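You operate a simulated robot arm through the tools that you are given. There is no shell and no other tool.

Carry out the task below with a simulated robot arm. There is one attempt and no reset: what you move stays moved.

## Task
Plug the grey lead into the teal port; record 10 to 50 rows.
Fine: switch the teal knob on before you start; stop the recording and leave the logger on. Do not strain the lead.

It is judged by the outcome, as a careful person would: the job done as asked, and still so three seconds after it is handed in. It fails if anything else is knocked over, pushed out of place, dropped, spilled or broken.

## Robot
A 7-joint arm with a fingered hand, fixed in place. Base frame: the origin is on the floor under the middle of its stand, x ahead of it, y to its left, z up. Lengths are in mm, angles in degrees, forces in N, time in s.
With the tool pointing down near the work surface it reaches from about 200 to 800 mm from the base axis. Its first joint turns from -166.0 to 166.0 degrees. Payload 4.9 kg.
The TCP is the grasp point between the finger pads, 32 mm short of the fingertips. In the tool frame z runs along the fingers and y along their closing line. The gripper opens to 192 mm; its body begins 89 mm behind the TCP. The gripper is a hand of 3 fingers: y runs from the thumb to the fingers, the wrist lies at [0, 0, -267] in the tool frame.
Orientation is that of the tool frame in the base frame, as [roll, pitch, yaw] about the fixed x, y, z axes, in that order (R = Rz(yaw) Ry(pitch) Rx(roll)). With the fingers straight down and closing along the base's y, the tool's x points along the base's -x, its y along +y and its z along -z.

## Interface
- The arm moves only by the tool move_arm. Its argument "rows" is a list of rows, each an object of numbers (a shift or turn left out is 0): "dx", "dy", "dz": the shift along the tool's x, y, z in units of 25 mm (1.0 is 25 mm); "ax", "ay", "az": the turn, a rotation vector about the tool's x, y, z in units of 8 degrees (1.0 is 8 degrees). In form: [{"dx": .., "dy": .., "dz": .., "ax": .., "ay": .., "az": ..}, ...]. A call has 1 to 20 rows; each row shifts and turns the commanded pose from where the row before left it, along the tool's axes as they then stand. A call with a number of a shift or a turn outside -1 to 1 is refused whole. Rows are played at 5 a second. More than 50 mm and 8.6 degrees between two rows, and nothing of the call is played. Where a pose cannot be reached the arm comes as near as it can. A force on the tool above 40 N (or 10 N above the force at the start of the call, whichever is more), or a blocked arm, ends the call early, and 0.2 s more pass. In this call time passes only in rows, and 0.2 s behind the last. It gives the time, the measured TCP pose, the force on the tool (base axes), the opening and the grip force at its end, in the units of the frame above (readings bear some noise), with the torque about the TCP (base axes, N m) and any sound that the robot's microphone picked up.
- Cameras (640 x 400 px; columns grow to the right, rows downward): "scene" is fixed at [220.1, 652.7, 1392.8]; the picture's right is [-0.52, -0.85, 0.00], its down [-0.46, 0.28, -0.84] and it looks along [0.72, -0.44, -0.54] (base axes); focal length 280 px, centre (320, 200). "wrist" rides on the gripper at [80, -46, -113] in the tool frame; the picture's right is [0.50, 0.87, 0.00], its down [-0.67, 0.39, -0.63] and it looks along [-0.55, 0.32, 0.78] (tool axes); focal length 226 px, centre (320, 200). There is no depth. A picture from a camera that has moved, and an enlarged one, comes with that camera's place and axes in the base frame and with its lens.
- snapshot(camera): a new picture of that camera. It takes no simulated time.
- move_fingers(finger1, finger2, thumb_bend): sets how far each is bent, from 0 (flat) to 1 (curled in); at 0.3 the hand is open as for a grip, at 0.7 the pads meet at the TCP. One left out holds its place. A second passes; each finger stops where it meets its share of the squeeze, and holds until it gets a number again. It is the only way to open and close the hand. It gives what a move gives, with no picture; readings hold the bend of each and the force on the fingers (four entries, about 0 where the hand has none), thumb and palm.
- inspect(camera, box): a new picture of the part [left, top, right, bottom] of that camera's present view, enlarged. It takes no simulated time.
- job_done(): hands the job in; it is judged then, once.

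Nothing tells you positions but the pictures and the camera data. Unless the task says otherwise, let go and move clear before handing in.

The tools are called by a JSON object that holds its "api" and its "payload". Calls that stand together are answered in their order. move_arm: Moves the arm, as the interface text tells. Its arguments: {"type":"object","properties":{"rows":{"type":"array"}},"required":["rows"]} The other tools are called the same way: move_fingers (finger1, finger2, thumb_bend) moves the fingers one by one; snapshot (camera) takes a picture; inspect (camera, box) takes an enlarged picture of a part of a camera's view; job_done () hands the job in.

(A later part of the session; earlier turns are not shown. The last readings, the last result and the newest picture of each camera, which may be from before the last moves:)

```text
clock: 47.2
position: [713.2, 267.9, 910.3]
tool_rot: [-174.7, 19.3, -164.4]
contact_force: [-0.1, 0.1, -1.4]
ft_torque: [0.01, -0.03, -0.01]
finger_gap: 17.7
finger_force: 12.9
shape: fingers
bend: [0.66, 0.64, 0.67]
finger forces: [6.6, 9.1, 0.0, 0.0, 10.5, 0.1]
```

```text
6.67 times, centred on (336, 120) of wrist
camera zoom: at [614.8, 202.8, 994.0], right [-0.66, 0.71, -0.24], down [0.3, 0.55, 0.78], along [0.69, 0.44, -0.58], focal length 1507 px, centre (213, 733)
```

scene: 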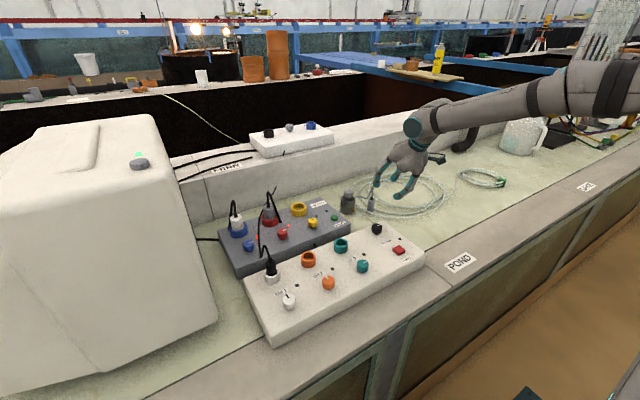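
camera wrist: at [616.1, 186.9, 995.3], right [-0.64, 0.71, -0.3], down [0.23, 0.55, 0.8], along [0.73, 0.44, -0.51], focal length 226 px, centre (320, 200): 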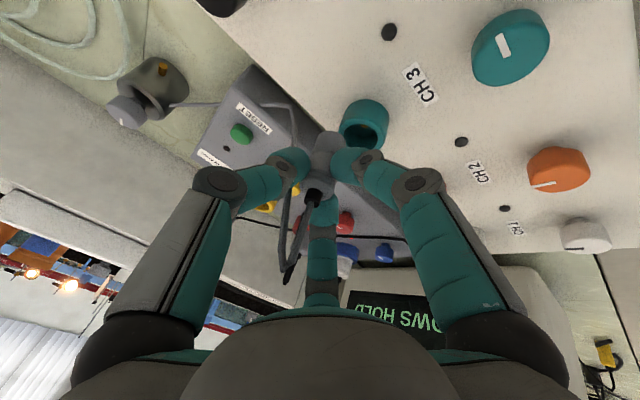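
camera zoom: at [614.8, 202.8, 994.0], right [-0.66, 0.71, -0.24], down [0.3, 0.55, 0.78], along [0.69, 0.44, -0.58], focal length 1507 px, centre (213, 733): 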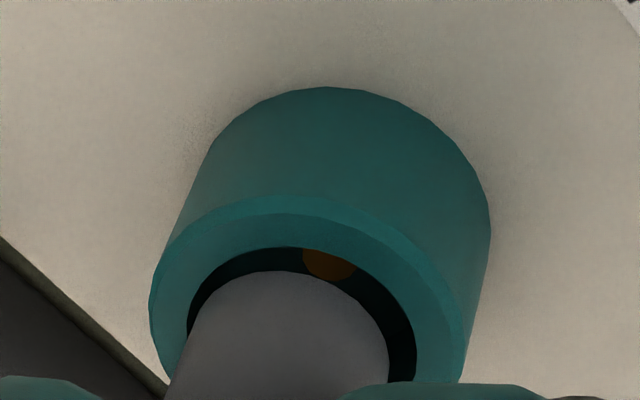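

The plug is centred within about 1 mm and sits about 3 mm above the rim. I'll lower it into the port in small steps, watching force.

{"api": "move_arm", "payload": {"rows": [{"dx": 0.05, "dy": 0.024, "dz": 0.15}, {"dx": 0.053, "dy": 0.014, "dz": 0.15}]}}

{"api": "inspect", "payload": {"camera": "scene", "box": [316, 215, 364, 255]}}

{"api": "inspect", "payload": {"camera": "wrist", "box": [296, 90, 376, 150]}}

```text
clock: 47.8
position: [713.5, 268.6, 903.4]
tool_rot: [-174.6, 19.3, -164.3]
contact_force: [-0.8, 0.1, -0.4]
ft_torque: [0.0, 0.03, -0.01]
finger_gap: 17.9
finger_force: 13.7
shape: fingers
bend: [0.66, 0.64, 0.67]
finger forces: [6.7, 9.1, 0.1, 0.0, 10.6, 0.1]
```

```text
10.00 times, centred on (340, 235) of scene
camera zoom: at [220.1, 652.7, 1392.8], right [-0.52, -0.85, 0.0], down [-0.46, 0.28, -0.84], along [0.72, -0.44, -0.54], focal length 2800 px, centre (120, -150)
```

zoom: 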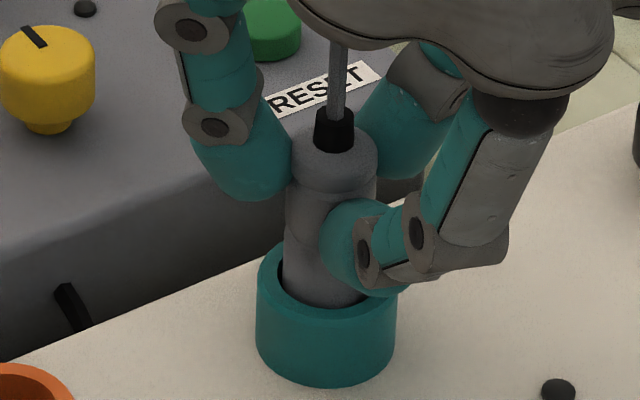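

```text
6.67 times, centred on (336, 120) of wrist
camera zoom: at [614.9, 203.5, 986.0], right [-0.66, 0.71, -0.24], down [0.3, 0.55, 0.78], along [0.69, 0.44, -0.58], focal length 1507 px, centre (213, 733)
```

zoom: 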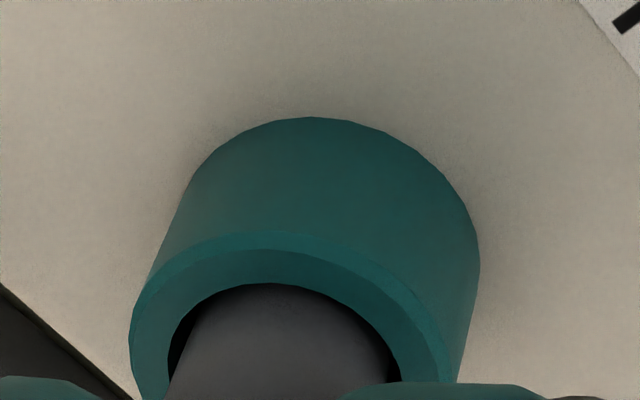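

{"api": "move_arm", "payload": {"rows": [{"dx": 0.053, "dy": 0.014, "dz": 0.15}, {"dx": 0.053, "dy": 0.014, "dz": 0.15}]}}

{"api": "inspect", "payload": {"camera": "scene", "box": [316, 215, 364, 255]}}

{"api": "inspect", "payload": {"camera": "wrist", "box": [276, 90, 396, 180]}}

```text
clock: 48.4
position: [714.7, 268.5, 894.8]
tool_rot: [-174.6, 19.2, -164.5]
contact_force: [0.4, -0.8, -1.0]
ft_torque: [0.0, 0.01, 0.02]
finger_gap: 17.7
finger_force: 13.7
shape: fingers
bend: [0.66, 0.64, 0.67]
finger forces: [6.7, 9.1, 0.0, 0.0, 10.6, 0.0]
```

```text
10.00 times, centred on (340, 235) of scene
camera zoom: at [220.1, 652.7, 1392.8], right [-0.52, -0.85, 0.0], down [-0.46, 0.28, -0.84], along [0.72, -0.44, -0.54], focal length 2800 px, centre (120, -150)
```

zoom: 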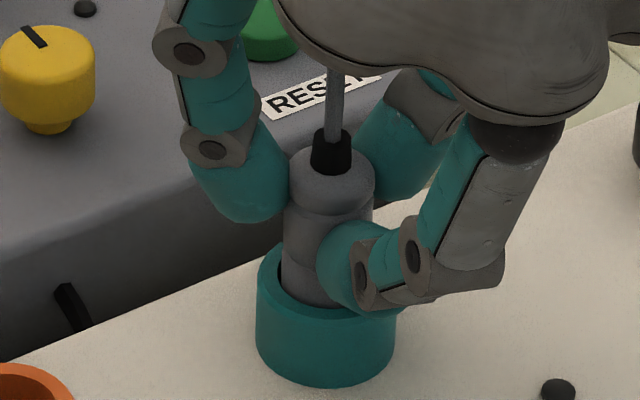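

```text
4.44 times, centred on (336, 135) of wrist
camera zoom: at [615.1, 203.9, 978.1], right [-0.66, 0.71, -0.24], down [0.3, 0.55, 0.78], along [0.69, 0.44, -0.58], focal length 1005 px, centre (249, 489)
```

zoom: 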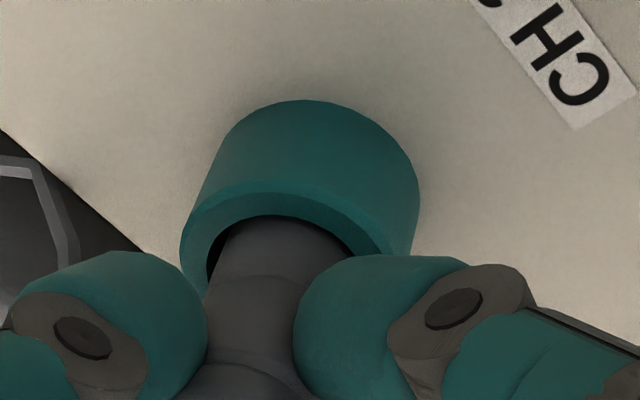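

{"api": "move_arm", "payload": {"rows": [{"dx": 0.057, "dy": -0.006, "dz": 0.109}, {"dx": 0.04, "dy": 0.01, "dz": 0.113}]}}

{"api": "inspect", "payload": {"camera": "scene", "box": [316, 215, 364, 255]}}

{"api": "inspect", "payload": {"camera": "wrist", "box": [276, 90, 396, 180]}}

```text
clock: 49.0
position: [713.7, 267.5, 888.3]
tool_rot: [-174.6, 19.3, -164.4]
contact_force: [-0.7, -0.5, -0.9]
ft_torque: [0.01, 0.01, 0.01]
finger_gap: 17.7
finger_force: 13.3
shape: fingers
bend: [0.66, 0.64, 0.67]
finger forces: [7.0, 9.2, 0.0, 0.1, 10.8, 0.0]
```

```text
10.00 times, centred on (340, 235) of scene
camera zoom: at [220.1, 652.7, 1392.8], right [-0.52, -0.85, 0.0], down [-0.46, 0.28, -0.84], along [0.72, -0.44, -0.54], focal length 2800 px, centre (120, -150)
```

zoom: 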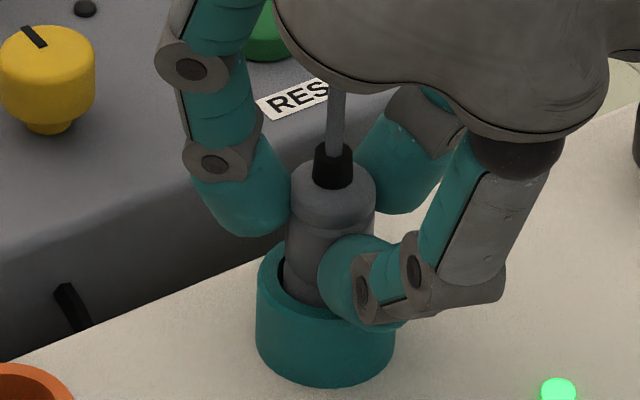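

```text
4.44 times, centred on (336, 135) of wrist
camera zoom: at [615.3, 203.0, 972.4], right [-0.66, 0.71, -0.24], down [0.3, 0.55, 0.78], along [0.69, 0.44, -0.58], focal length 1005 px, centre (249, 489)
```

zoom: 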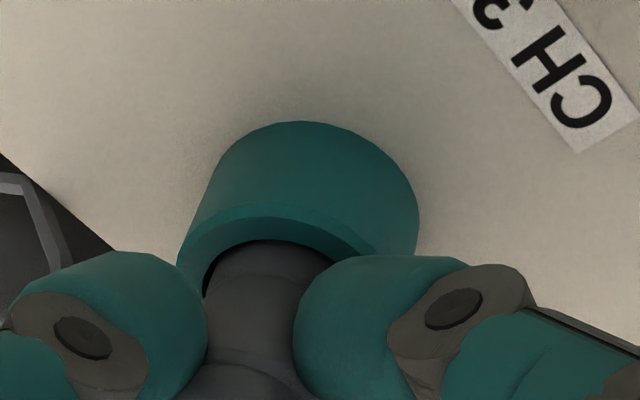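

CH 3's lamp has just turned green, so the plug is making contact. I'll lower a little further to seat it, watching force.

{"api": "move_arm", "payload": {"rows": [{"dx": 0.027, "dy": 0.007, "dz": 0.075}, {"dx": 0.027, "dy": 0.007, "dz": 0.075}]}}

{"api": "inspect", "payload": {"camera": "scene", "box": [316, 215, 364, 255]}}

```text
clock: 49.6
position: [714.1, 268.0, 886.2]
tool_rot: [-174.7, 19.6, -164.4]
contact_force: [-2.2, -2.4, 12.5]
ft_torque: [-0.09, -0.06, -0.01]
finger_gap: 17.1
finger_force: 17.2
shape: fingers
bend: [0.66, 0.64, 0.67]
finger forces: [9.8, 9.7, 0.0, 0.1, 14.1, 0.0]
```

```text
10.00 times, centred on (340, 235) of scene
camera zoom: at [220.1, 652.7, 1392.8], right [-0.52, -0.85, 0.0], down [-0.46, 0.28, -0.84], along [0.72, -0.44, -0.54], focal length 2800 px, centre (120, -150)
```

zoom: 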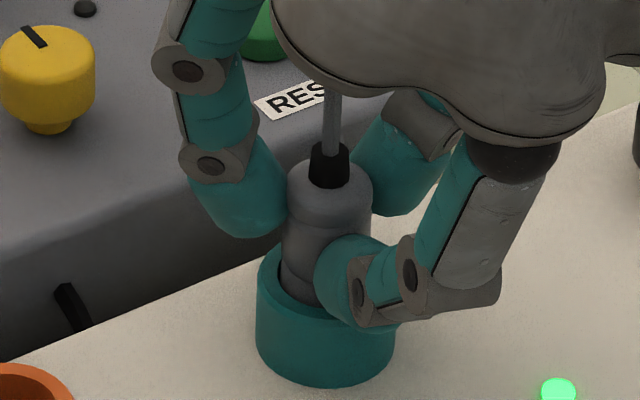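

The plug has bottomed out with 12 N of push and the lamp stays green. I'll ease off slightly and open the fingers gradually.

{"api": "move_arm", "payload": {"rows": [{"dx": -0.018, "dy": -0.005, "dz": -0.052}]}}

{"api": "move_fingers", "payload": {"finger1": 0.6, "finger2": 0.6, "thumb_bend": 0.6}}

{"api": "inspect", "payload": {"camera": "scene", "box": [308, 205, 372, 255]}}

{"api": "snapshot", "payload": {"camera": "wrist"}}

```text
clock: 50.0
position: [713.9, 269.8, 888.3]
tool_rot: [-174.7, 19.5, -164.5]
contact_force: [0.8, -2.4, 11.0]
ft_torque: [-0.06, -0.19, -0.03]
finger_gap: 17.1
finger_force: 15.5
shape: fingers
bend: [0.66, 0.64, 0.67]
finger forces: [7.2, 10.0, 0.0, 0.0, 13.4, 0.0]
```

```text
clock: 51.0
position: [713.6, 267.7, 886.6]
tool_rot: [-174.7, 19.3, -164.3]
contact_force: [-0.8, 1.1, 0.7]
ft_torque: [0.03, 0.01, 0.01]
finger_gap: 41.4
finger_force: 0.0
shape: fingers
bend: [0.6, 0.6, 0.6]
finger forces: [0.1, 0.0, 0.0, 0.1, 0.1, 0.1]
```

```text
8.00 times, centred on (340, 230) of scene
camera zoom: at [220.1, 652.7, 1392.8], right [-0.52, -0.85, 0.0], down [-0.46, 0.28, -0.84], along [0.72, -0.44, -0.54], focal length 2240 px, centre (160, -40)
```

zoom: 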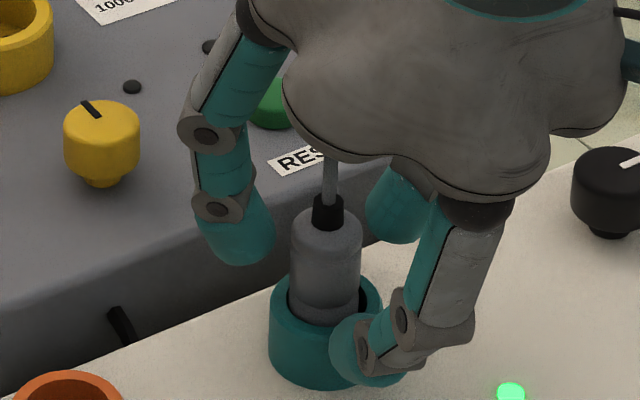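

```text
taken
camera wrist: at [614.6, 203.6, 969.8], right [-0.66, 0.71, -0.24], down [0.3, 0.55, 0.78], along [0.69, 0.44, -0.58], focal length 226 px, centre (320, 200)
```

wrist: 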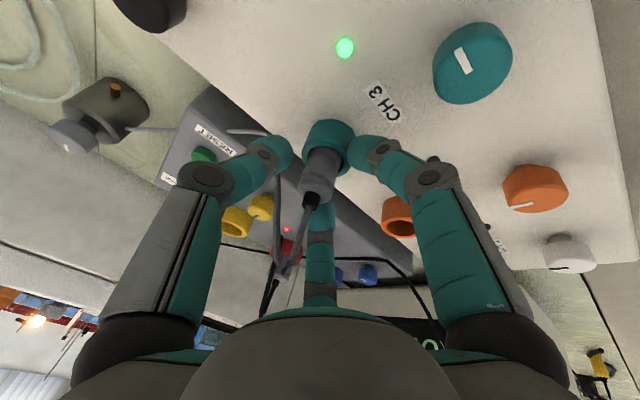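

The plug stands in the port on its own and the lamp stays green. I'll open a bit wider and withdraw along the tool axis, letting the lead slip out between thumb and finger.

{"api": "move_fingers", "payload": {"finger1": 0.52, "finger2": 0.52, "thumb_bend": 0.52}}

{"api": "move_arm", "payload": {"rows": [{"dz": -0.5}, {"dz": -0.5}, {"dz": -0.5}]}}

{"api": "snapshot", "payload": {"camera": "wrist"}}

{"api": "inspect", "payload": {"camera": "scene", "box": [292, 175, 404, 255]}}

```text
clock: 52.0
position: [713.6, 267.9, 887.0]
tool_rot: [-174.6, 19.2, -164.4]
contact_force: [0.5, 0.0, 0.0]
ft_torque: [0.02, 0.01, -0.02]
finger_gap: 75.2
finger_force: 0.0
shape: fingers
bend: [0.52, 0.52, 0.52]
finger forces: [0.1, 0.0, 0.0, 0.0, 0.1, 0.0]
```

```text
clock: 52.8
position: [701.2, 268.9, 922.3]
tool_rot: [-174.6, 19.3, -164.4]
contact_force: [-0.8, -0.7, -0.2]
ft_torque: [0.03, 0.01, -0.02]
finger_gap: 75.2
finger_force: 0.1
shape: fingers
bend: [0.52, 0.52, 0.52]
finger forces: [0.0, 0.1, 0.0, 0.1, 0.1, 0.0]
```

```text
taken
camera wrist: at [602.3, 203.1, 1005.8], right [-0.66, 0.71, -0.24], down [0.3, 0.55, 0.78], along [0.69, 0.44, -0.58], focal length 226 px, centre (320, 200)
```

wrist: 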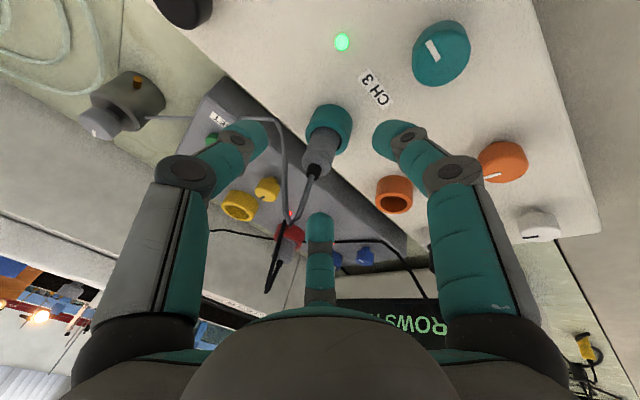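

```text
5.00 times, centred on (348, 215) of scene
camera zoom: at [220.1, 652.7, 1392.8], right [-0.52, -0.85, 0.0], down [-0.46, 0.28, -0.84], along [0.72, -0.44, -0.54], focal length 1400 px, centre (180, 125)
```

zoom: 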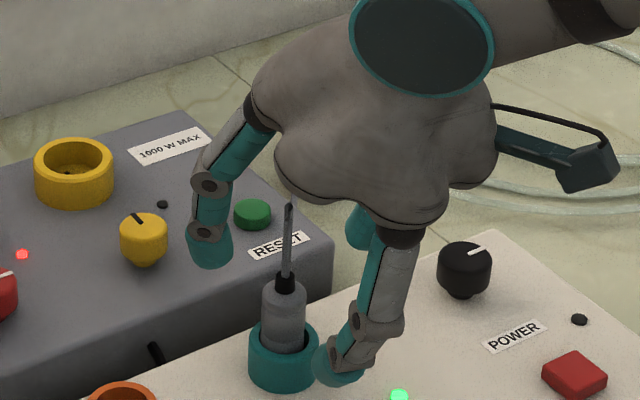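

{"api": "move_arm", "payload": {"rows": [{"dz": -0.6}, {"dz": -0.6}, {"dz": -0.6}, {"dz": -0.6}]}}

{"api": "snapshot", "payload": {"camera": "wrist"}}

{"api": "snapshot", "payload": {"camera": "scene"}}

{"api": "inspect", "payload": {"camera": "scene", "box": [280, 165, 408, 255]}}

```text
clock: 53.8
position: [680.2, 268.5, 978.0]
tool_rot: [-174.7, 19.3, -164.4]
contact_force: [0.2, -0.4, -0.4]
ft_torque: [-0.01, -0.01, 0.01]
finger_gap: 75.1
finger_force: 0.1
shape: fingers
bend: [0.52, 0.52, 0.52]
finger forces: [0.0, 0.0, 0.2, 0.1, 0.0, 0.1]
```

```text
taken
camera wrist: at [581.3, 203.5, 1060.7], right [-0.66, 0.71, -0.24], down [0.3, 0.55, 0.78], along [0.69, 0.44, -0.58], focal length 226 px, centre (320, 200)
```

wrist: 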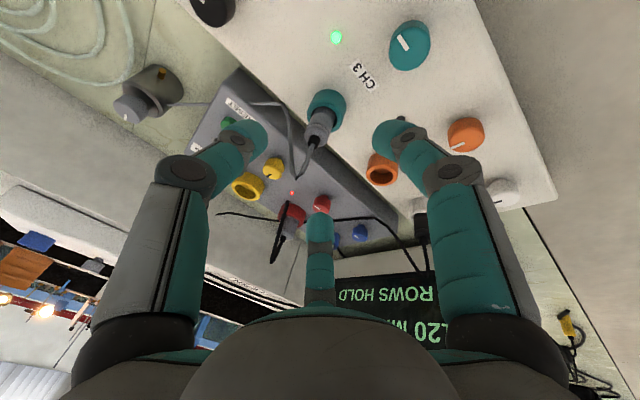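

```text
taken
```

scene: 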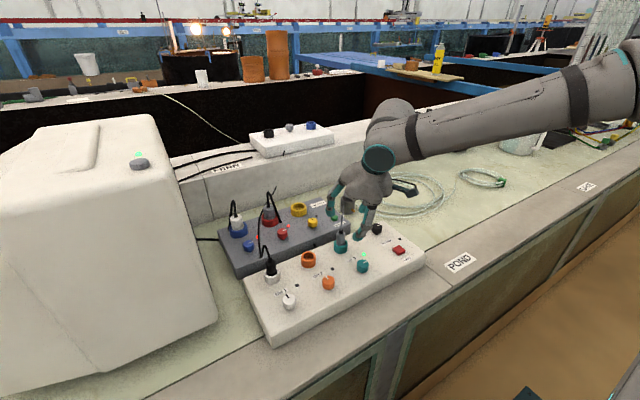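

```text
4.44 times, centred on (344, 210) of scene
camera zoom: at [220.1, 652.7, 1392.8], right [-0.52, -0.85, 0.0], down [-0.46, 0.28, -0.84], along [0.72, -0.44, -0.54], focal length 1245 px, centre (213, 156)
```

zoom: 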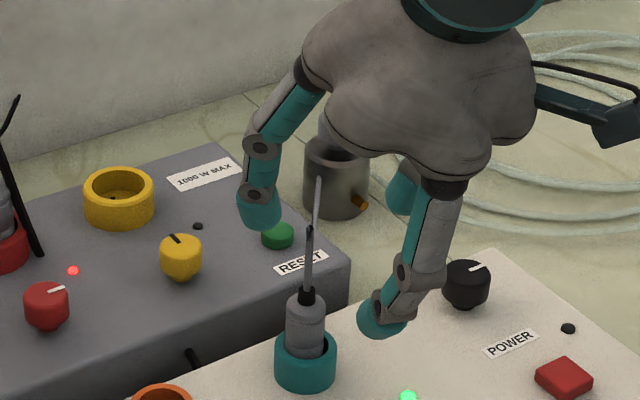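

The plug, lead and pot look undisturbed, and the screen has changed now that CH 3 has a signal. I'll read it.

{"api": "inspect", "payload": {"camera": "wrist", "box": [320, 250, 480, 350]}}

{"api": "inspect", "payload": {"camera": "wrist", "box": [80, 40, 360, 215]}}

```text
4.00 times, centred on (400, 300) of wrist
camera zoom: at [581.3, 203.5, 1060.7], right [-0.66, 0.71, -0.24], down [0.3, 0.55, 0.78], along [0.69, 0.44, -0.58], focal length 904 px, centre (0, -200)
```

zoom: 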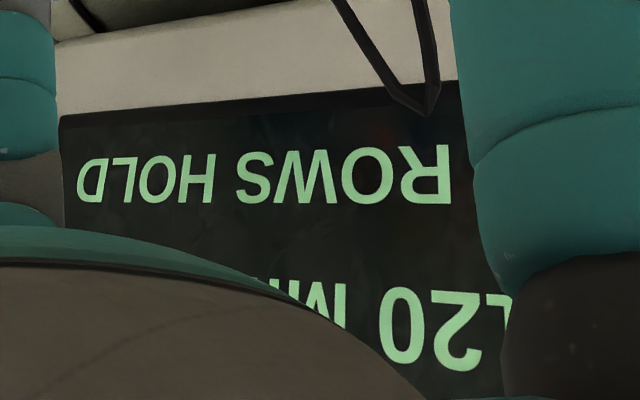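

```text
2.29 times, centred on (220, 128) of wrist
camera zoom: at [581.3, 203.5, 1060.7], right [-0.66, 0.71, -0.24], down [0.3, 0.55, 0.78], along [0.69, 0.44, -0.58], focal length 517 px, centre (549, 366)
```

zoom: 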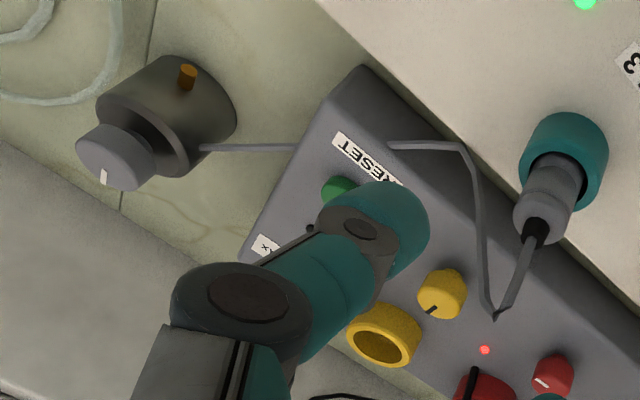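

The screen now shows a value with "ROWS HOLD". Next I'll bring the hand upright, move over toward LOG, and tilt so the wrist camera can watch the screen while a fingertip hovers over the button.

{"api": "move_arm", "payload": {"rows": [{"ax": -0.216, "ay": 0.805}, {"ax": -0.216, "ay": 0.805}, {"ax": -0.216, "ay": 0.805}, {"dx": 0.559, "dy": -0.916, "dz": -0.229}, {"dx": 0.559, "dy": -0.916, "dz": -0.229}, {"dx": 0.559, "dy": -0.916, "dz": -0.229}, {"dx": 0.559, "dy": -0.916, "dz": -0.229}, {"dx": 0.559, "dy": -0.916, "dz": -0.229}, {"dx": 0.559, "dy": -0.916, "dz": -0.229}, {"dx": 0.559, "dy": -0.916, "dz": -0.229}]}}

{"api": "move_arm", "payload": {"rows": [{"az": -0.9375}, {"az": -0.9375}, {"az": -0.9375}, {"az": -0.9375}, {"az": -0.9375}, {"az": -0.9375}, {"ay": -1.0}, {"ay": -1.0}, {"ay": -1.0}, {"ay": -1.0}, {"ay": -1.0}]}}

{"api": "move_fingers", "payload": {"finger1": 0.68, "finger2": 0.68, "thumb_bend": 0.68}}

{"api": "snapshot", "payload": {"camera": "wrist"}}

{"api": "snapshot", "payload": {"camera": "scene"}}

```text
clock: 56.0
position: [626.7, 85.8, 1016.9]
tool_rot: [-179.9, 0.0, -165.3]
contact_force: [0.5, 0.3, -0.3]
ft_torque: [0.02, -0.02, 0.0]
finger_gap: 75.4
finger_force: 0.1
shape: fingers
bend: [0.52, 0.52, 0.52]
finger forces: [0.0, 0.1, 0.0, 0.0, 0.0, 0.0]
```

```text
clock: 58.4
position: [625.2, 87.0, 1013.3]
tool_rot: [179.5, 40.0, -120.7]
contact_force: [-1.1, 0.4, -3.1]
ft_torque: [0.19, -0.14, -0.05]
finger_gap: 75.6
finger_force: 0.0
shape: fingers
bend: [0.52, 0.52, 0.52]
finger forces: [0.0, 0.0, 0.0, 0.0, 0.0, 0.0]
```

```text
clock: 59.4
position: [626.4, 88.2, 1017.1]
tool_rot: [-180.0, 40.0, -120.2]
contact_force: [0.6, 0.0, 0.3]
ft_torque: [0.03, -0.02, -0.04]
finger_gap: 10.3
finger_force: 0.1
shape: fingers
bend: [0.68, 0.68, 0.68]
finger forces: [0.0, 0.1, 0.0, 0.0, 0.1, 0.0]
```

```text
taken
camera wrist: at [599.7, -51.2, 1052.2], right [-0.94, 0.11, -0.32], down [-0.28, 0.29, 0.92], along [0.19, 0.95, -0.24], focal length 226 px, centre (320, 200)
```

wrist: 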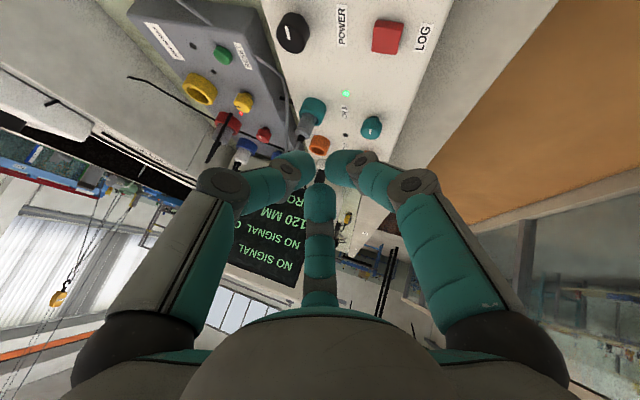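

```text
taken
```

scene: 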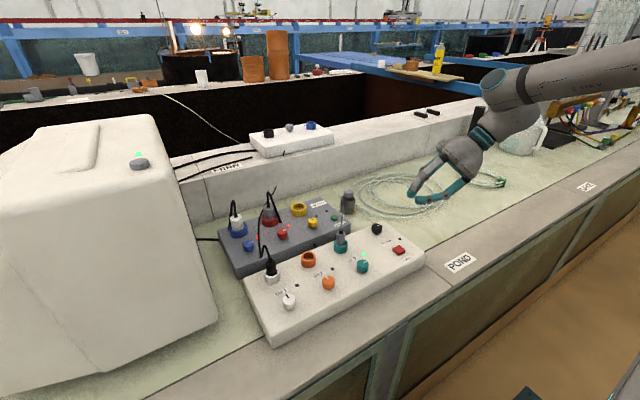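

{"api": "inspect", "payload": {"camera": "wrist", "box": [220, 160, 340, 300]}}

{"api": "inspect", "payload": {"camera": "wrist", "box": [180, 0, 460, 175]}}

```text
2.86 times, centred on (280, 230) of wrist
camera zoom: at [599.7, -51.2, 1052.2], right [-0.94, 0.11, -0.32], down [-0.28, 0.29, 0.92], along [0.19, 0.95, -0.24], focal length 646 px, centre (434, 114)
```

zoom: 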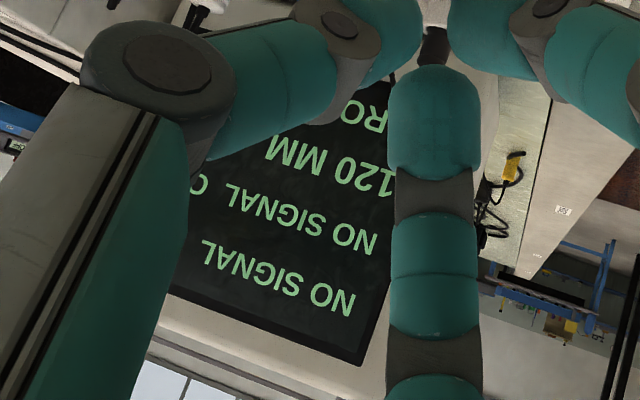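

```text
2.29 times, centred on (320, 88) of wrist
camera zoom: at [599.7, -51.2, 1052.2], right [-0.94, 0.11, -0.32], down [-0.28, 0.29, 0.92], along [0.19, 0.95, -0.24], focal length 517 px, centre (320, 457)
```

zoom: 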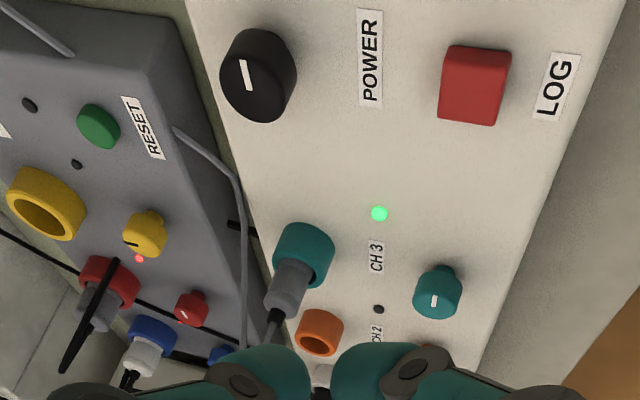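

The screen lists "NO SIGNAL, NO SIGNAL, 120 MM, … ROWS HOLD", so CH 3 reads 120 mm. I'll lower the closed fingertips to hover above the LOG button at about (626, 131, 822).

{"api": "move_arm", "payload": {"rows": [{"dx": 0.47, "dy": 0.103, "dz": 0.755}, {"dx": 0.47, "dy": 0.103, "dz": 0.755}, {"dx": 0.47, "dy": 0.103, "dz": 0.755}, {"dx": 0.47, "dy": 0.103, "dz": 0.755}, {"dx": 0.47, "dy": 0.103, "dz": 0.755}]}}

{"api": "snapshot", "payload": {"camera": "wrist"}}

{"api": "inspect", "payload": {"camera": "wrist", "box": [240, 80, 400, 200]}}

{"api": "inspect", "payload": {"camera": "scene", "box": [350, 190, 446, 270]}}

```text
clock: 60.6
position: [623.2, 108.3, 907.7]
tool_rot: [-179.9, 40.1, -120.3]
contact_force: [0.5, 0.0, 0.3]
ft_torque: [-0.01, 0.03, -0.03]
finger_gap: 10.0
finger_force: 0.1
shape: fingers
bend: [0.68, 0.68, 0.68]
finger forces: [0.0, 0.0, 0.0, 0.0, 0.0, 0.0]
```

```text
taken
camera wrist: at [596.5, -30.5, 943.0], right [-0.94, 0.11, -0.32], down [-0.28, 0.29, 0.92], along [0.19, 0.95, -0.24], focal length 226 px, centre (320, 200)
```

wrist: 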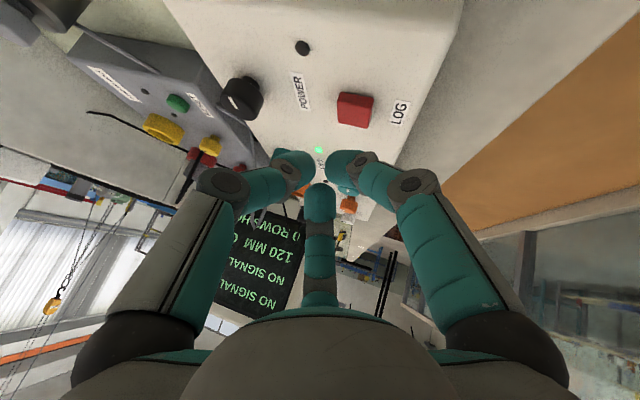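

```text
3.33 times, centred on (320, 140) of wrist
camera zoom: at [596.5, -30.5, 943.0], right [-0.94, 0.11, -0.32], down [-0.28, 0.29, 0.92], along [0.19, 0.95, -0.24], focal length 754 px, centre (320, 400)
```

zoom: 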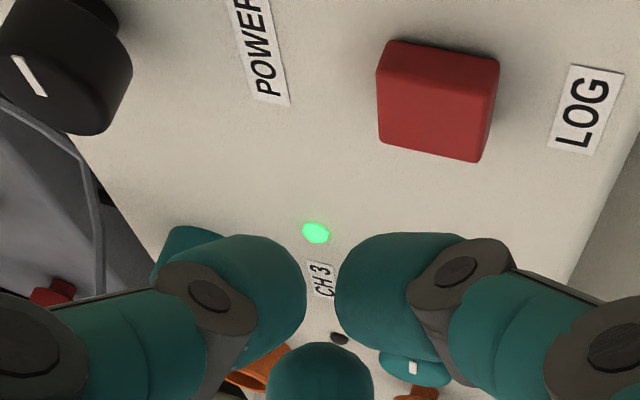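

```text
5.00 times, centred on (398, 230) of scene
camera zoom: at [220.1, 652.7, 1392.8], right [-0.52, -0.85, 0.0], down [-0.46, 0.28, -0.84], along [0.72, -0.44, -0.54], focal length 1400 px, centre (-70, 50)
```

zoom: 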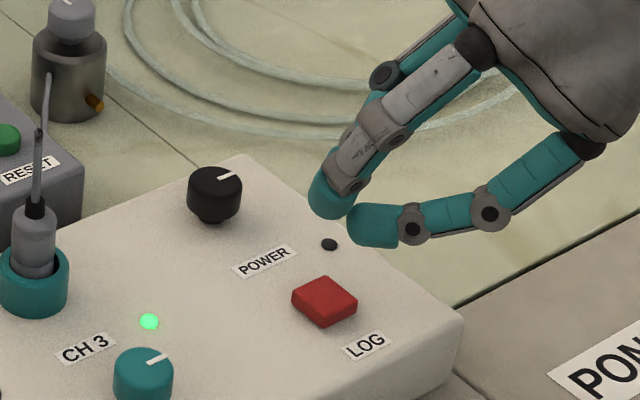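

The fingertip that will press is about 40 mm above and 10 mm short of the button. I'll move it over the button, leaving about 12 mm of clearance, and check.

{"api": "move_arm", "payload": {"rows": [{"dx": 0.253, "dy": 0.1, "dz": 0.571}, {"dx": 0.253, "dy": 0.1, "dz": 0.571}]}}

{"api": "snapshot", "payload": {"camera": "wrist"}}

{"api": "inspect", "payload": {"camera": "wrist", "box": [280, 80, 440, 200]}}

{"api": "inspect", "payload": {"camera": "scene", "box": [360, 210, 440, 270]}}

{"api": "inspect", "payload": {"camera": "wrist", "box": [200, 200, 360, 320]}}

```text
clock: 61.2
position: [623.7, 118.4, 878.8]
tool_rot: [-179.9, 40.1, -120.1]
contact_force: [0.0, 0.2, 0.0]
ft_torque: [0.0, 0.01, 0.05]
finger_gap: 10.0
finger_force: 0.0
shape: fingers
bend: [0.68, 0.68, 0.68]
finger forces: [0.0, 0.0, 0.1, 0.0, 0.1, 0.1]
```

```text
taken
camera wrist: at [596.7, -20.5, 913.9], right [-0.94, 0.11, -0.32], down [-0.28, 0.29, 0.92], along [0.19, 0.95, -0.24], focal length 226 px, centre (320, 200)
```

wrist: 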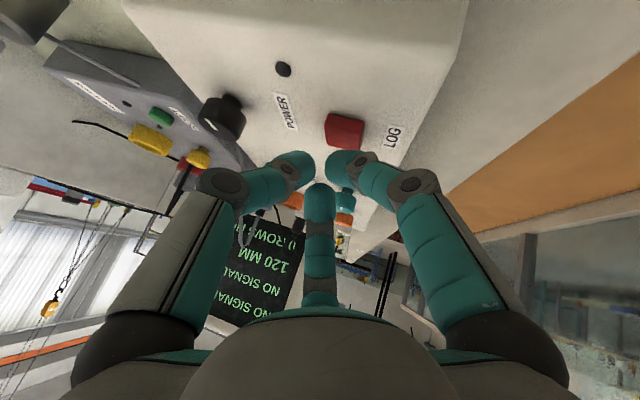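

```text
3.33 times, centred on (360, 140) of wrist
camera zoom: at [596.7, -20.5, 913.9], right [-0.94, 0.11, -0.32], down [-0.28, 0.29, 0.92], along [0.19, 0.95, -0.24], focal length 754 px, centre (187, 400)
```

zoom: 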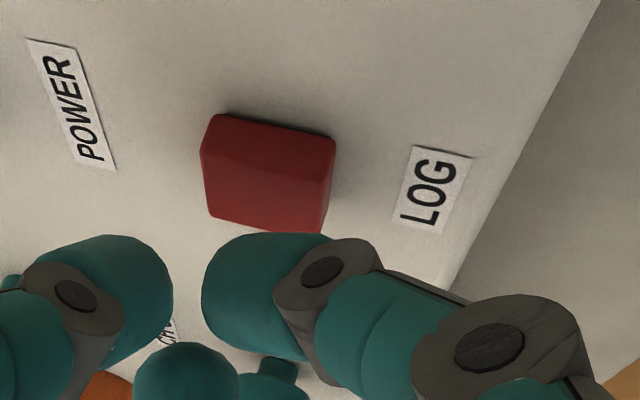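

```text
6.67 times, centred on (400, 240) of scene
camera zoom: at [220.1, 652.7, 1392.8], right [-0.52, -0.85, 0.0], down [-0.46, 0.28, -0.84], along [0.72, -0.44, -0.54], focal length 1867 px, centre (-213, -67)
```

zoom: 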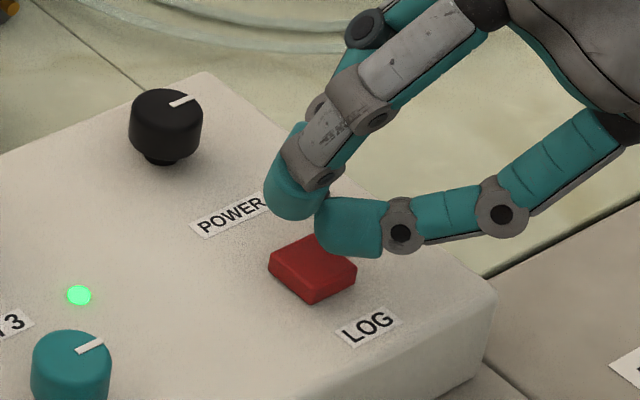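

```text
3.33 times, centred on (280, 260) of wrist
camera zoom: at [596.7, -20.5, 913.9], right [-0.94, 0.11, -0.32], down [-0.28, 0.29, 0.92], along [0.19, 0.95, -0.24], focal length 754 px, centre (453, 0)
```

zoom: 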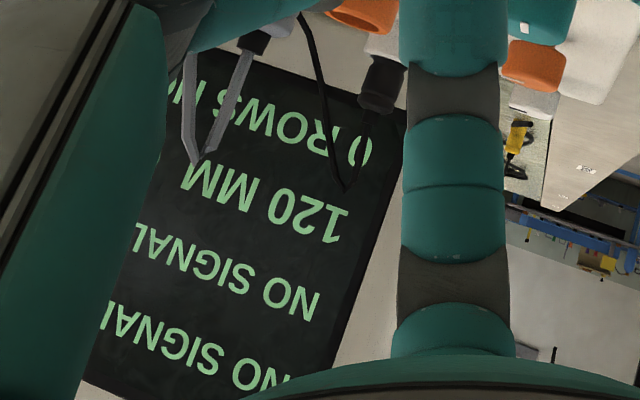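

The finger's last joint lies nearly flat and is about 5 mm and 10 mm off the button's centre. I'll shift it over the button, come down to just above contact, and check.

{"api": "move_arm", "payload": {"rows": [{"dx": -0.308, "dy": 0.024, "dz": 0.258}, {"dx": 0.206, "dz": 0.245}]}}

{"api": "inspect", "payload": {"camera": "wrist", "box": [280, 80, 440, 200]}}

{"api": "inspect", "payload": {"camera": "scene", "box": [360, 210, 440, 270]}}

{"api": "inspect", "payload": {"camera": "wrist", "box": [200, 200, 360, 320]}}

```text
clock: 61.8
position: [626.4, 126.5, 870.4]
tool_rot: [179.9, 40.0, -120.2]
contact_force: [-0.4, 0.2, -1.1]
ft_torque: [0.0, -0.01, -0.03]
finger_gap: 10.1
finger_force: 0.0
shape: fingers
bend: [0.68, 0.68, 0.68]
finger forces: [0.1, 0.0, 0.0, 0.0, 0.0, 0.0]
```

```text
3.33 times, centred on (360, 140) of wrist
camera zoom: at [601.2, -11.9, 904.9], right [-0.94, 0.11, -0.32], down [-0.28, 0.29, 0.92], along [0.19, 0.95, -0.24], focal length 754 px, centre (187, 400)
```

zoom: 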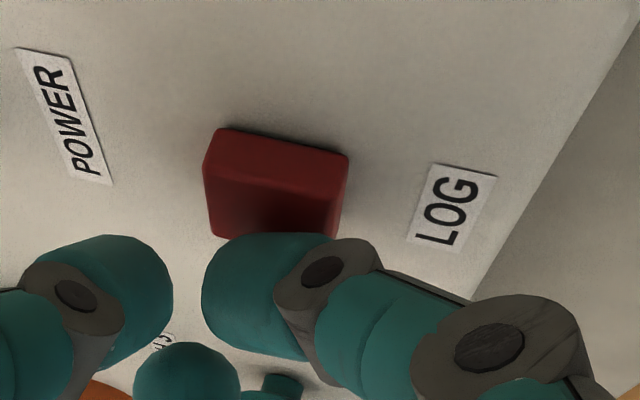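

```text
6.67 times, centred on (400, 240) of scene
camera zoom: at [220.1, 652.7, 1392.8], right [-0.52, -0.85, 0.0], down [-0.46, 0.28, -0.84], along [0.72, -0.44, -0.54], focal length 1867 px, centre (-213, -67)
```

zoom: 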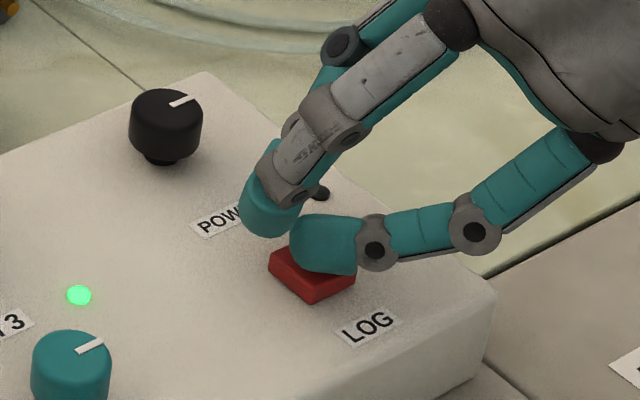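

```text
3.33 times, centred on (280, 260) of wrist
camera zoom: at [601.2, -11.9, 904.9], right [-0.94, 0.11, -0.32], down [-0.28, 0.29, 0.92], along [0.19, 0.95, -0.24], focal length 754 px, centre (453, 0)
```

zoom: 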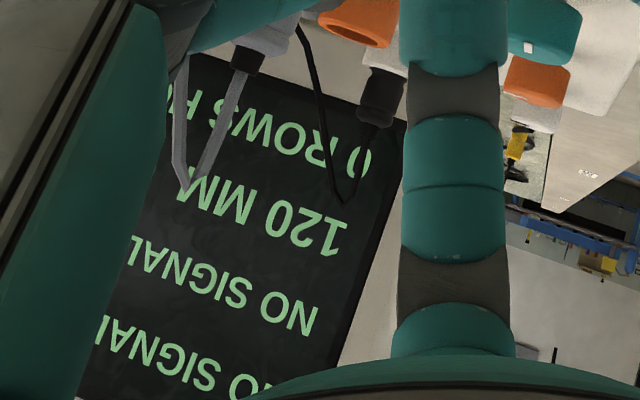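

The finger is now over the button with a few millimetres to spare, and the row count "0 ROWS …" is readable. I'll press down in small steps.

{"api": "move_arm", "payload": {"rows": [{"dx": 0.064, "dz": 0.077}, {"dx": 0.064, "dz": 0.077}]}}

{"api": "inspect", "payload": {"camera": "scene", "box": [360, 210, 440, 270]}}

{"api": "inspect", "payload": {"camera": "wrist", "box": [200, 200, 360, 320]}}

```text
clock: 62.4
position: [627.1, 128.1, 864.4]
tool_rot: [180.0, 40.0, -120.3]
contact_force: [0.5, 0.6, -0.8]
ft_torque: [-0.04, 0.02, 0.0]
finger_gap: 10.0
finger_force: 0.1
shape: fingers
bend: [0.68, 0.68, 0.68]
finger forces: [0.0, 0.0, 0.1, 0.0, 0.0, 0.0]
```

```text
6.67 times, centred on (400, 240) of scene
camera zoom: at [220.1, 652.7, 1392.8], right [-0.52, -0.85, 0.0], down [-0.46, 0.28, -0.84], along [0.72, -0.44, -0.54], focal length 1867 px, centre (-213, -67)
```

zoom: 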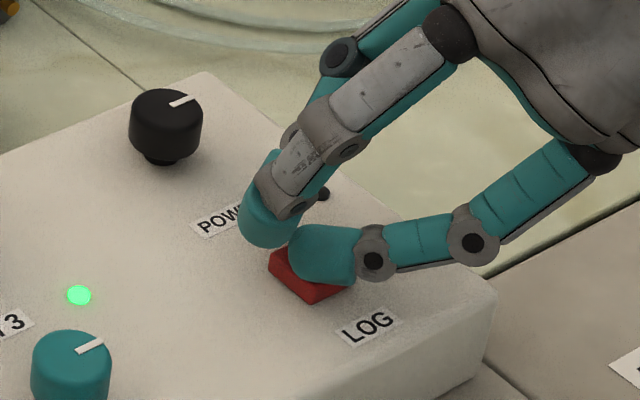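

```text
3.33 times, centred on (280, 260) of wrist
camera zoom: at [600.4, -11.6, 899.6], right [-0.94, 0.11, -0.32], down [-0.28, 0.29, 0.92], along [0.19, 0.95, -0.24], focal length 754 px, centre (453, 0)
```

zoom: 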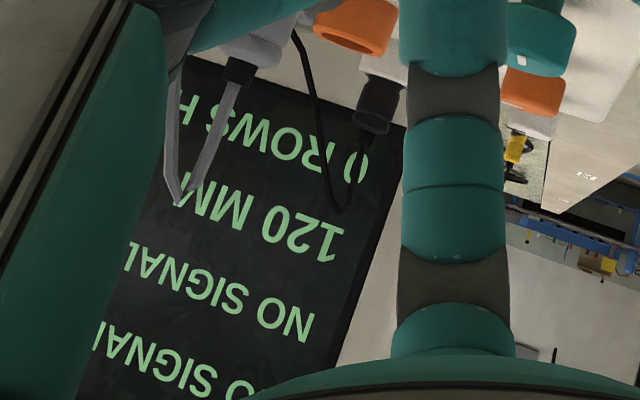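

{"api": "move_arm", "payload": {"rows": [{"dx": 0.064, "dz": 0.077}]}}

{"api": "inspect", "payload": {"camera": "wrist", "box": [200, 200, 360, 320]}}

{"api": "inspect", "payload": {"camera": "scene", "box": [360, 210, 440, 270]}}

```text
clock: 62.8
position: [627.0, 126.6, 862.9]
tool_rot: [-180.0, 40.0, -120.4]
contact_force: [-0.2, -0.2, 0.4]
ft_torque: [-0.01, -0.02, 0.0]
finger_gap: 9.9
finger_force: 0.7
shape: fingers
bend: [0.68, 0.68, 0.68]
finger forces: [0.5, 0.1, 0.0, 0.1, 0.2, 0.0]
```

```text
3.33 times, centred on (280, 260) of wrist
camera zoom: at [600.5, -11.7, 897.2], right [-0.94, 0.11, -0.32], down [-0.28, 0.29, 0.92], along [0.19, 0.95, -0.24], focal length 754 px, centre (453, 0)
```

zoom: 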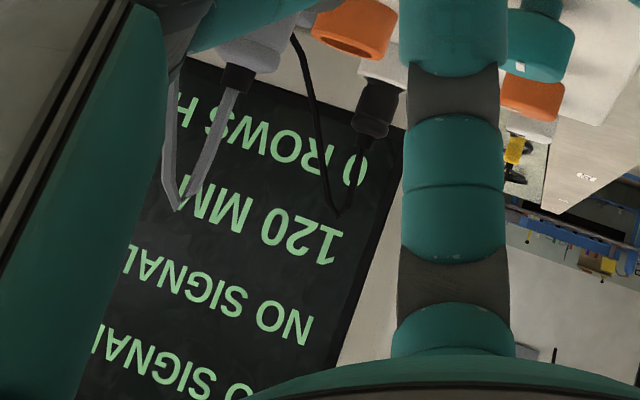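

```text
6.67 times, centred on (400, 240) of scene
camera zoom: at [220.1, 652.7, 1392.8], right [-0.52, -0.85, 0.0], down [-0.46, 0.28, -0.84], along [0.72, -0.44, -0.54], focal length 1867 px, centre (-213, -67)
```

zoom: 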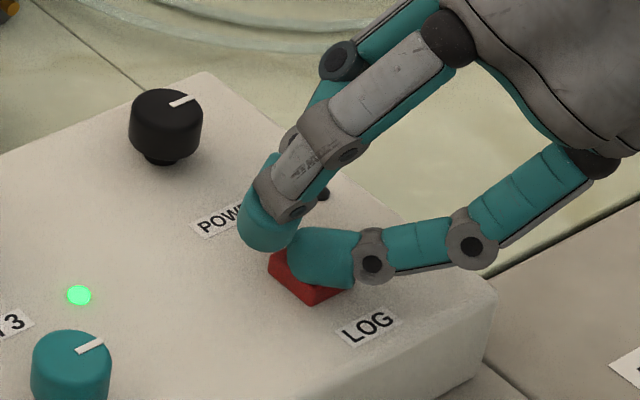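

First touch is just starting (0.5 N). One more small step down.

{"api": "move_arm", "payload": {"rows": [{"dx": 0.064, "dz": 0.077}]}}

{"api": "inspect", "payload": {"camera": "wrist", "box": [200, 200, 360, 320]}}

{"api": "inspect", "payload": {"camera": "scene", "box": [360, 210, 440, 270]}}

```text
clock: 63.2
position: [626.9, 127.2, 860.5]
tool_rot: [179.9, 40.1, -120.3]
contact_force: [-0.8, -1.0, 1.6]
ft_torque: [0.01, 0.0, 0.01]
finger_gap: 9.3
finger_force: 1.1
shape: fingers
bend: [0.69, 0.68, 0.68]
finger forces: [1.4, 0.0, 0.0, 0.0, 0.0, 0.0]
```

```text
3.33 times, centred on (280, 260) of wrist
camera zoom: at [600.9, -11.8, 894.7], right [-0.94, 0.11, -0.32], down [-0.28, 0.29, 0.92], along [0.19, 0.95, -0.24], focal length 754 px, centre (453, 0)
```

zoom: 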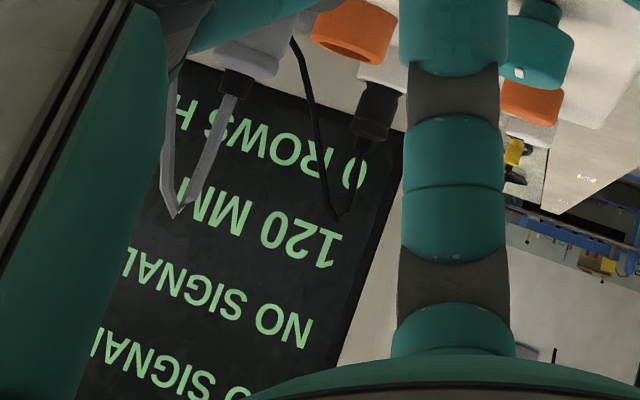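

```text
6.67 times, centred on (400, 240) of scene
camera zoom: at [220.1, 652.7, 1392.8], right [-0.52, -0.85, 0.0], down [-0.46, 0.28, -0.84], along [0.72, -0.44, -0.54], focal length 1867 px, centre (-213, -67)
```

zoom: 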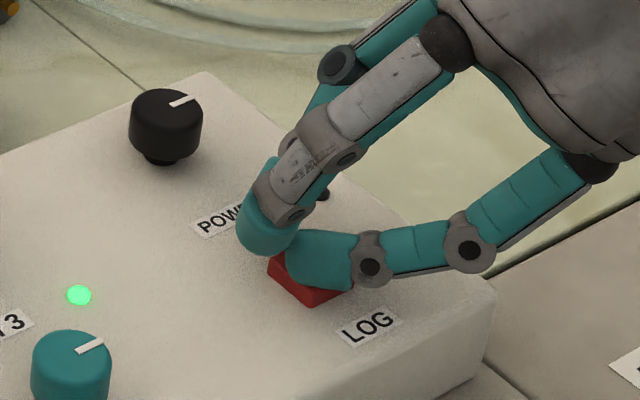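

{"api": "move_arm", "payload": {"rows": [{"dx": 0.052, "dz": 0.062}]}}

{"api": "inspect", "payload": {"camera": "wrist", "box": [200, 200, 360, 320]}}

{"api": "inspect", "payload": {"camera": "scene", "box": [360, 210, 440, 270]}}

```text
clock: 63.6
position: [627.3, 127.2, 857.8]
tool_rot: [-180.0, 40.0, -120.3]
contact_force: [-0.1, -0.2, 1.7]
ft_torque: [0.0, 0.07, -0.01]
finger_gap: 8.7
finger_force: 1.7
shape: fingers
bend: [0.69, 0.68, 0.68]
finger forces: [2.0, 0.0, 0.0, 0.1, 0.0, 0.1]
heard: click
```

```text
3.33 times, centred on (280, 260) of wrist
camera zoom: at [600.8, -11.7, 892.2], right [-0.94, 0.11, -0.32], down [-0.28, 0.29, 0.92], along [0.19, 0.95, -0.24], focal length 754 px, centre (453, 0)
```

zoom: 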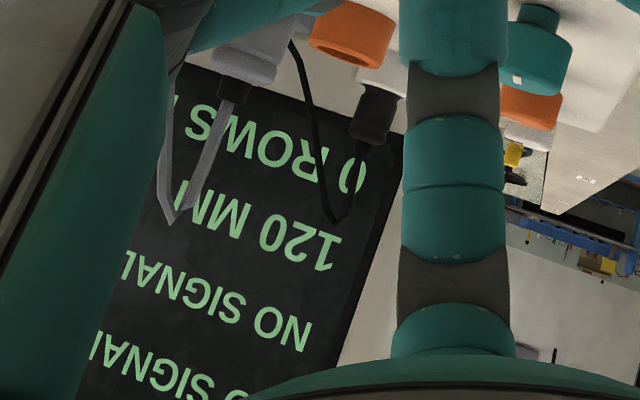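

```text
6.67 times, centred on (400, 240) of scene
camera zoom: at [220.1, 652.7, 1392.8], right [-0.52, -0.85, 0.0], down [-0.46, 0.28, -0.84], along [0.72, -0.44, -0.54], focal length 1867 px, centre (-213, -67)
```

zoom: 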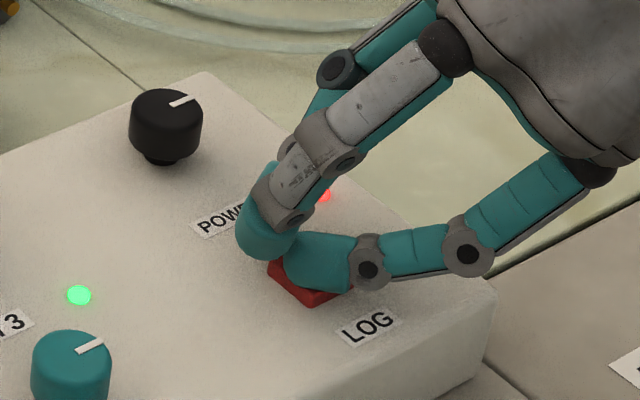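

A click was heard and the LOG lamp turned red: recording has started. I'll lift off the button now and watch the row count.

{"api": "move_arm", "payload": {"rows": [{"dx": -0.09, "dz": -0.108}, {"dx": -0.09, "dz": -0.108}]}}

{"api": "inspect", "payload": {"camera": "wrist", "box": [200, 200, 360, 320]}}

{"api": "inspect", "payload": {"camera": "scene", "box": [360, 210, 440, 270]}}

```text
clock: 64.2
position: [627.0, 126.5, 865.2]
tool_rot: [-180.0, 40.1, -120.3]
contact_force: [0.0, -0.1, -0.3]
ft_torque: [-0.02, -0.01, 0.01]
finger_gap: 9.8
finger_force: 0.0
shape: fingers
bend: [0.68, 0.68, 0.68]
finger forces: [0.1, 0.1, 0.1, 0.0, 0.1, 0.0]
```

```text
3.33 times, centred on (280, 260) of wrist
camera zoom: at [600.6, -11.7, 898.9], right [-0.94, 0.11, -0.32], down [-0.28, 0.29, 0.92], along [0.19, 0.95, -0.24], focal length 754 px, centre (453, 0)
```

zoom: 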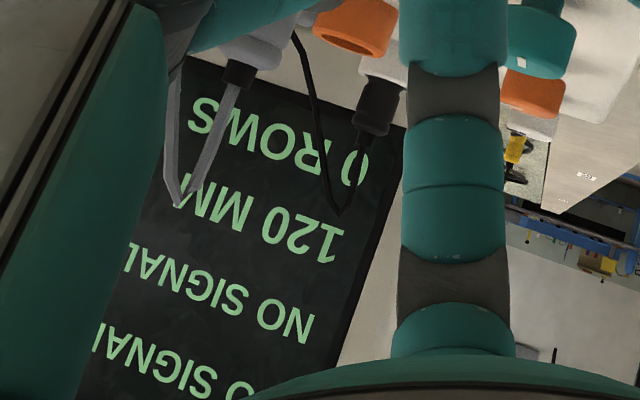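

```text
6.67 times, centred on (400, 240) of scene
camera zoom: at [220.1, 652.7, 1392.8], right [-0.52, -0.85, 0.0], down [-0.46, 0.28, -0.84], along [0.72, -0.44, -0.54], focal length 1867 px, centre (-213, -67)
```

zoom: 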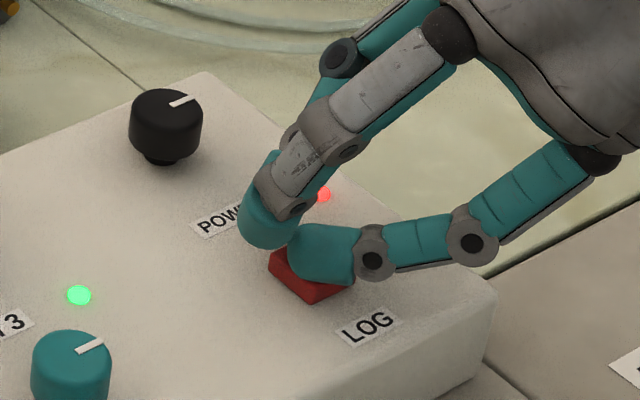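

Recording is on (lamp red, "HOLD" gone) with 0 rows so far. I'll wait about one second and read the count.

{"api": "move_arm", "payload": {"rows": [{"dx": 0}, {"dx": 0}, {"dx": 0}, {"dx": 0}]}}

{"api": "inspect", "payload": {"camera": "wrist", "box": [200, 200, 360, 320]}}

```text
clock: 65.2
position: [628.3, 127.2, 864.1]
tool_rot: [-180.0, 40.0, -120.3]
contact_force: [0.1, -0.2, 0.1]
ft_torque: [0.0, 0.0, -0.01]
finger_gap: 9.2
finger_force: 0.0
shape: fingers
bend: [0.68, 0.68, 0.68]
finger forces: [0.0, 0.1, 0.0, 0.1, 0.1, 0.0]
```

```text
3.33 times, centred on (280, 260) of wrist
camera zoom: at [600.7, -11.6, 899.1], right [-0.94, 0.11, -0.32], down [-0.28, 0.29, 0.92], along [0.19, 0.95, -0.24], focal length 754 px, centre (453, 0)
```

zoom: 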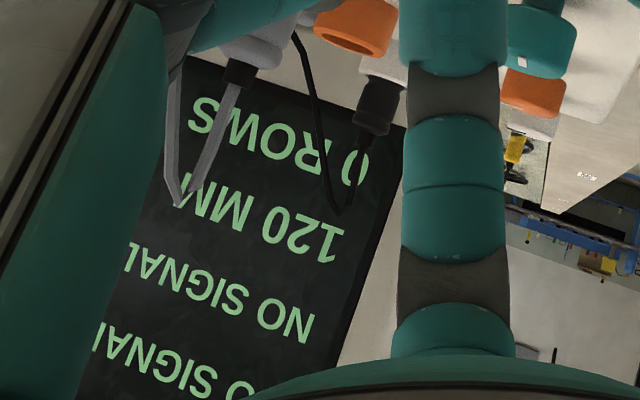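

{"api": "inspect", "payload": {"camera": "wrist", "box": [240, 215, 304, 263]}}

```text
8.33 times, centred on (272, 239) of wrist
camera zoom: at [600.7, -11.6, 899.1], right [-0.94, 0.11, -0.32], down [-0.28, 0.29, 0.92], along [0.19, 0.95, -0.24], focal length 1884 px, centre (720, -125)
```

zoom: 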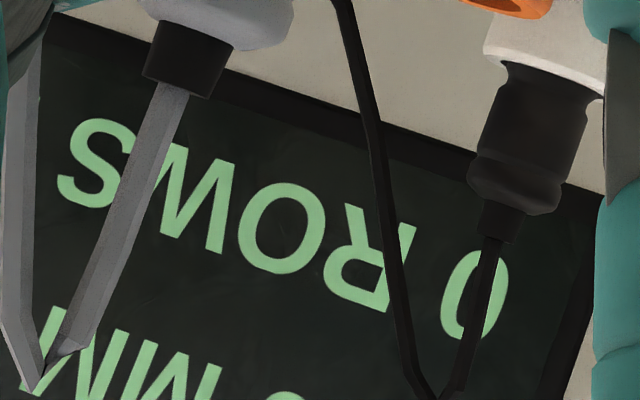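

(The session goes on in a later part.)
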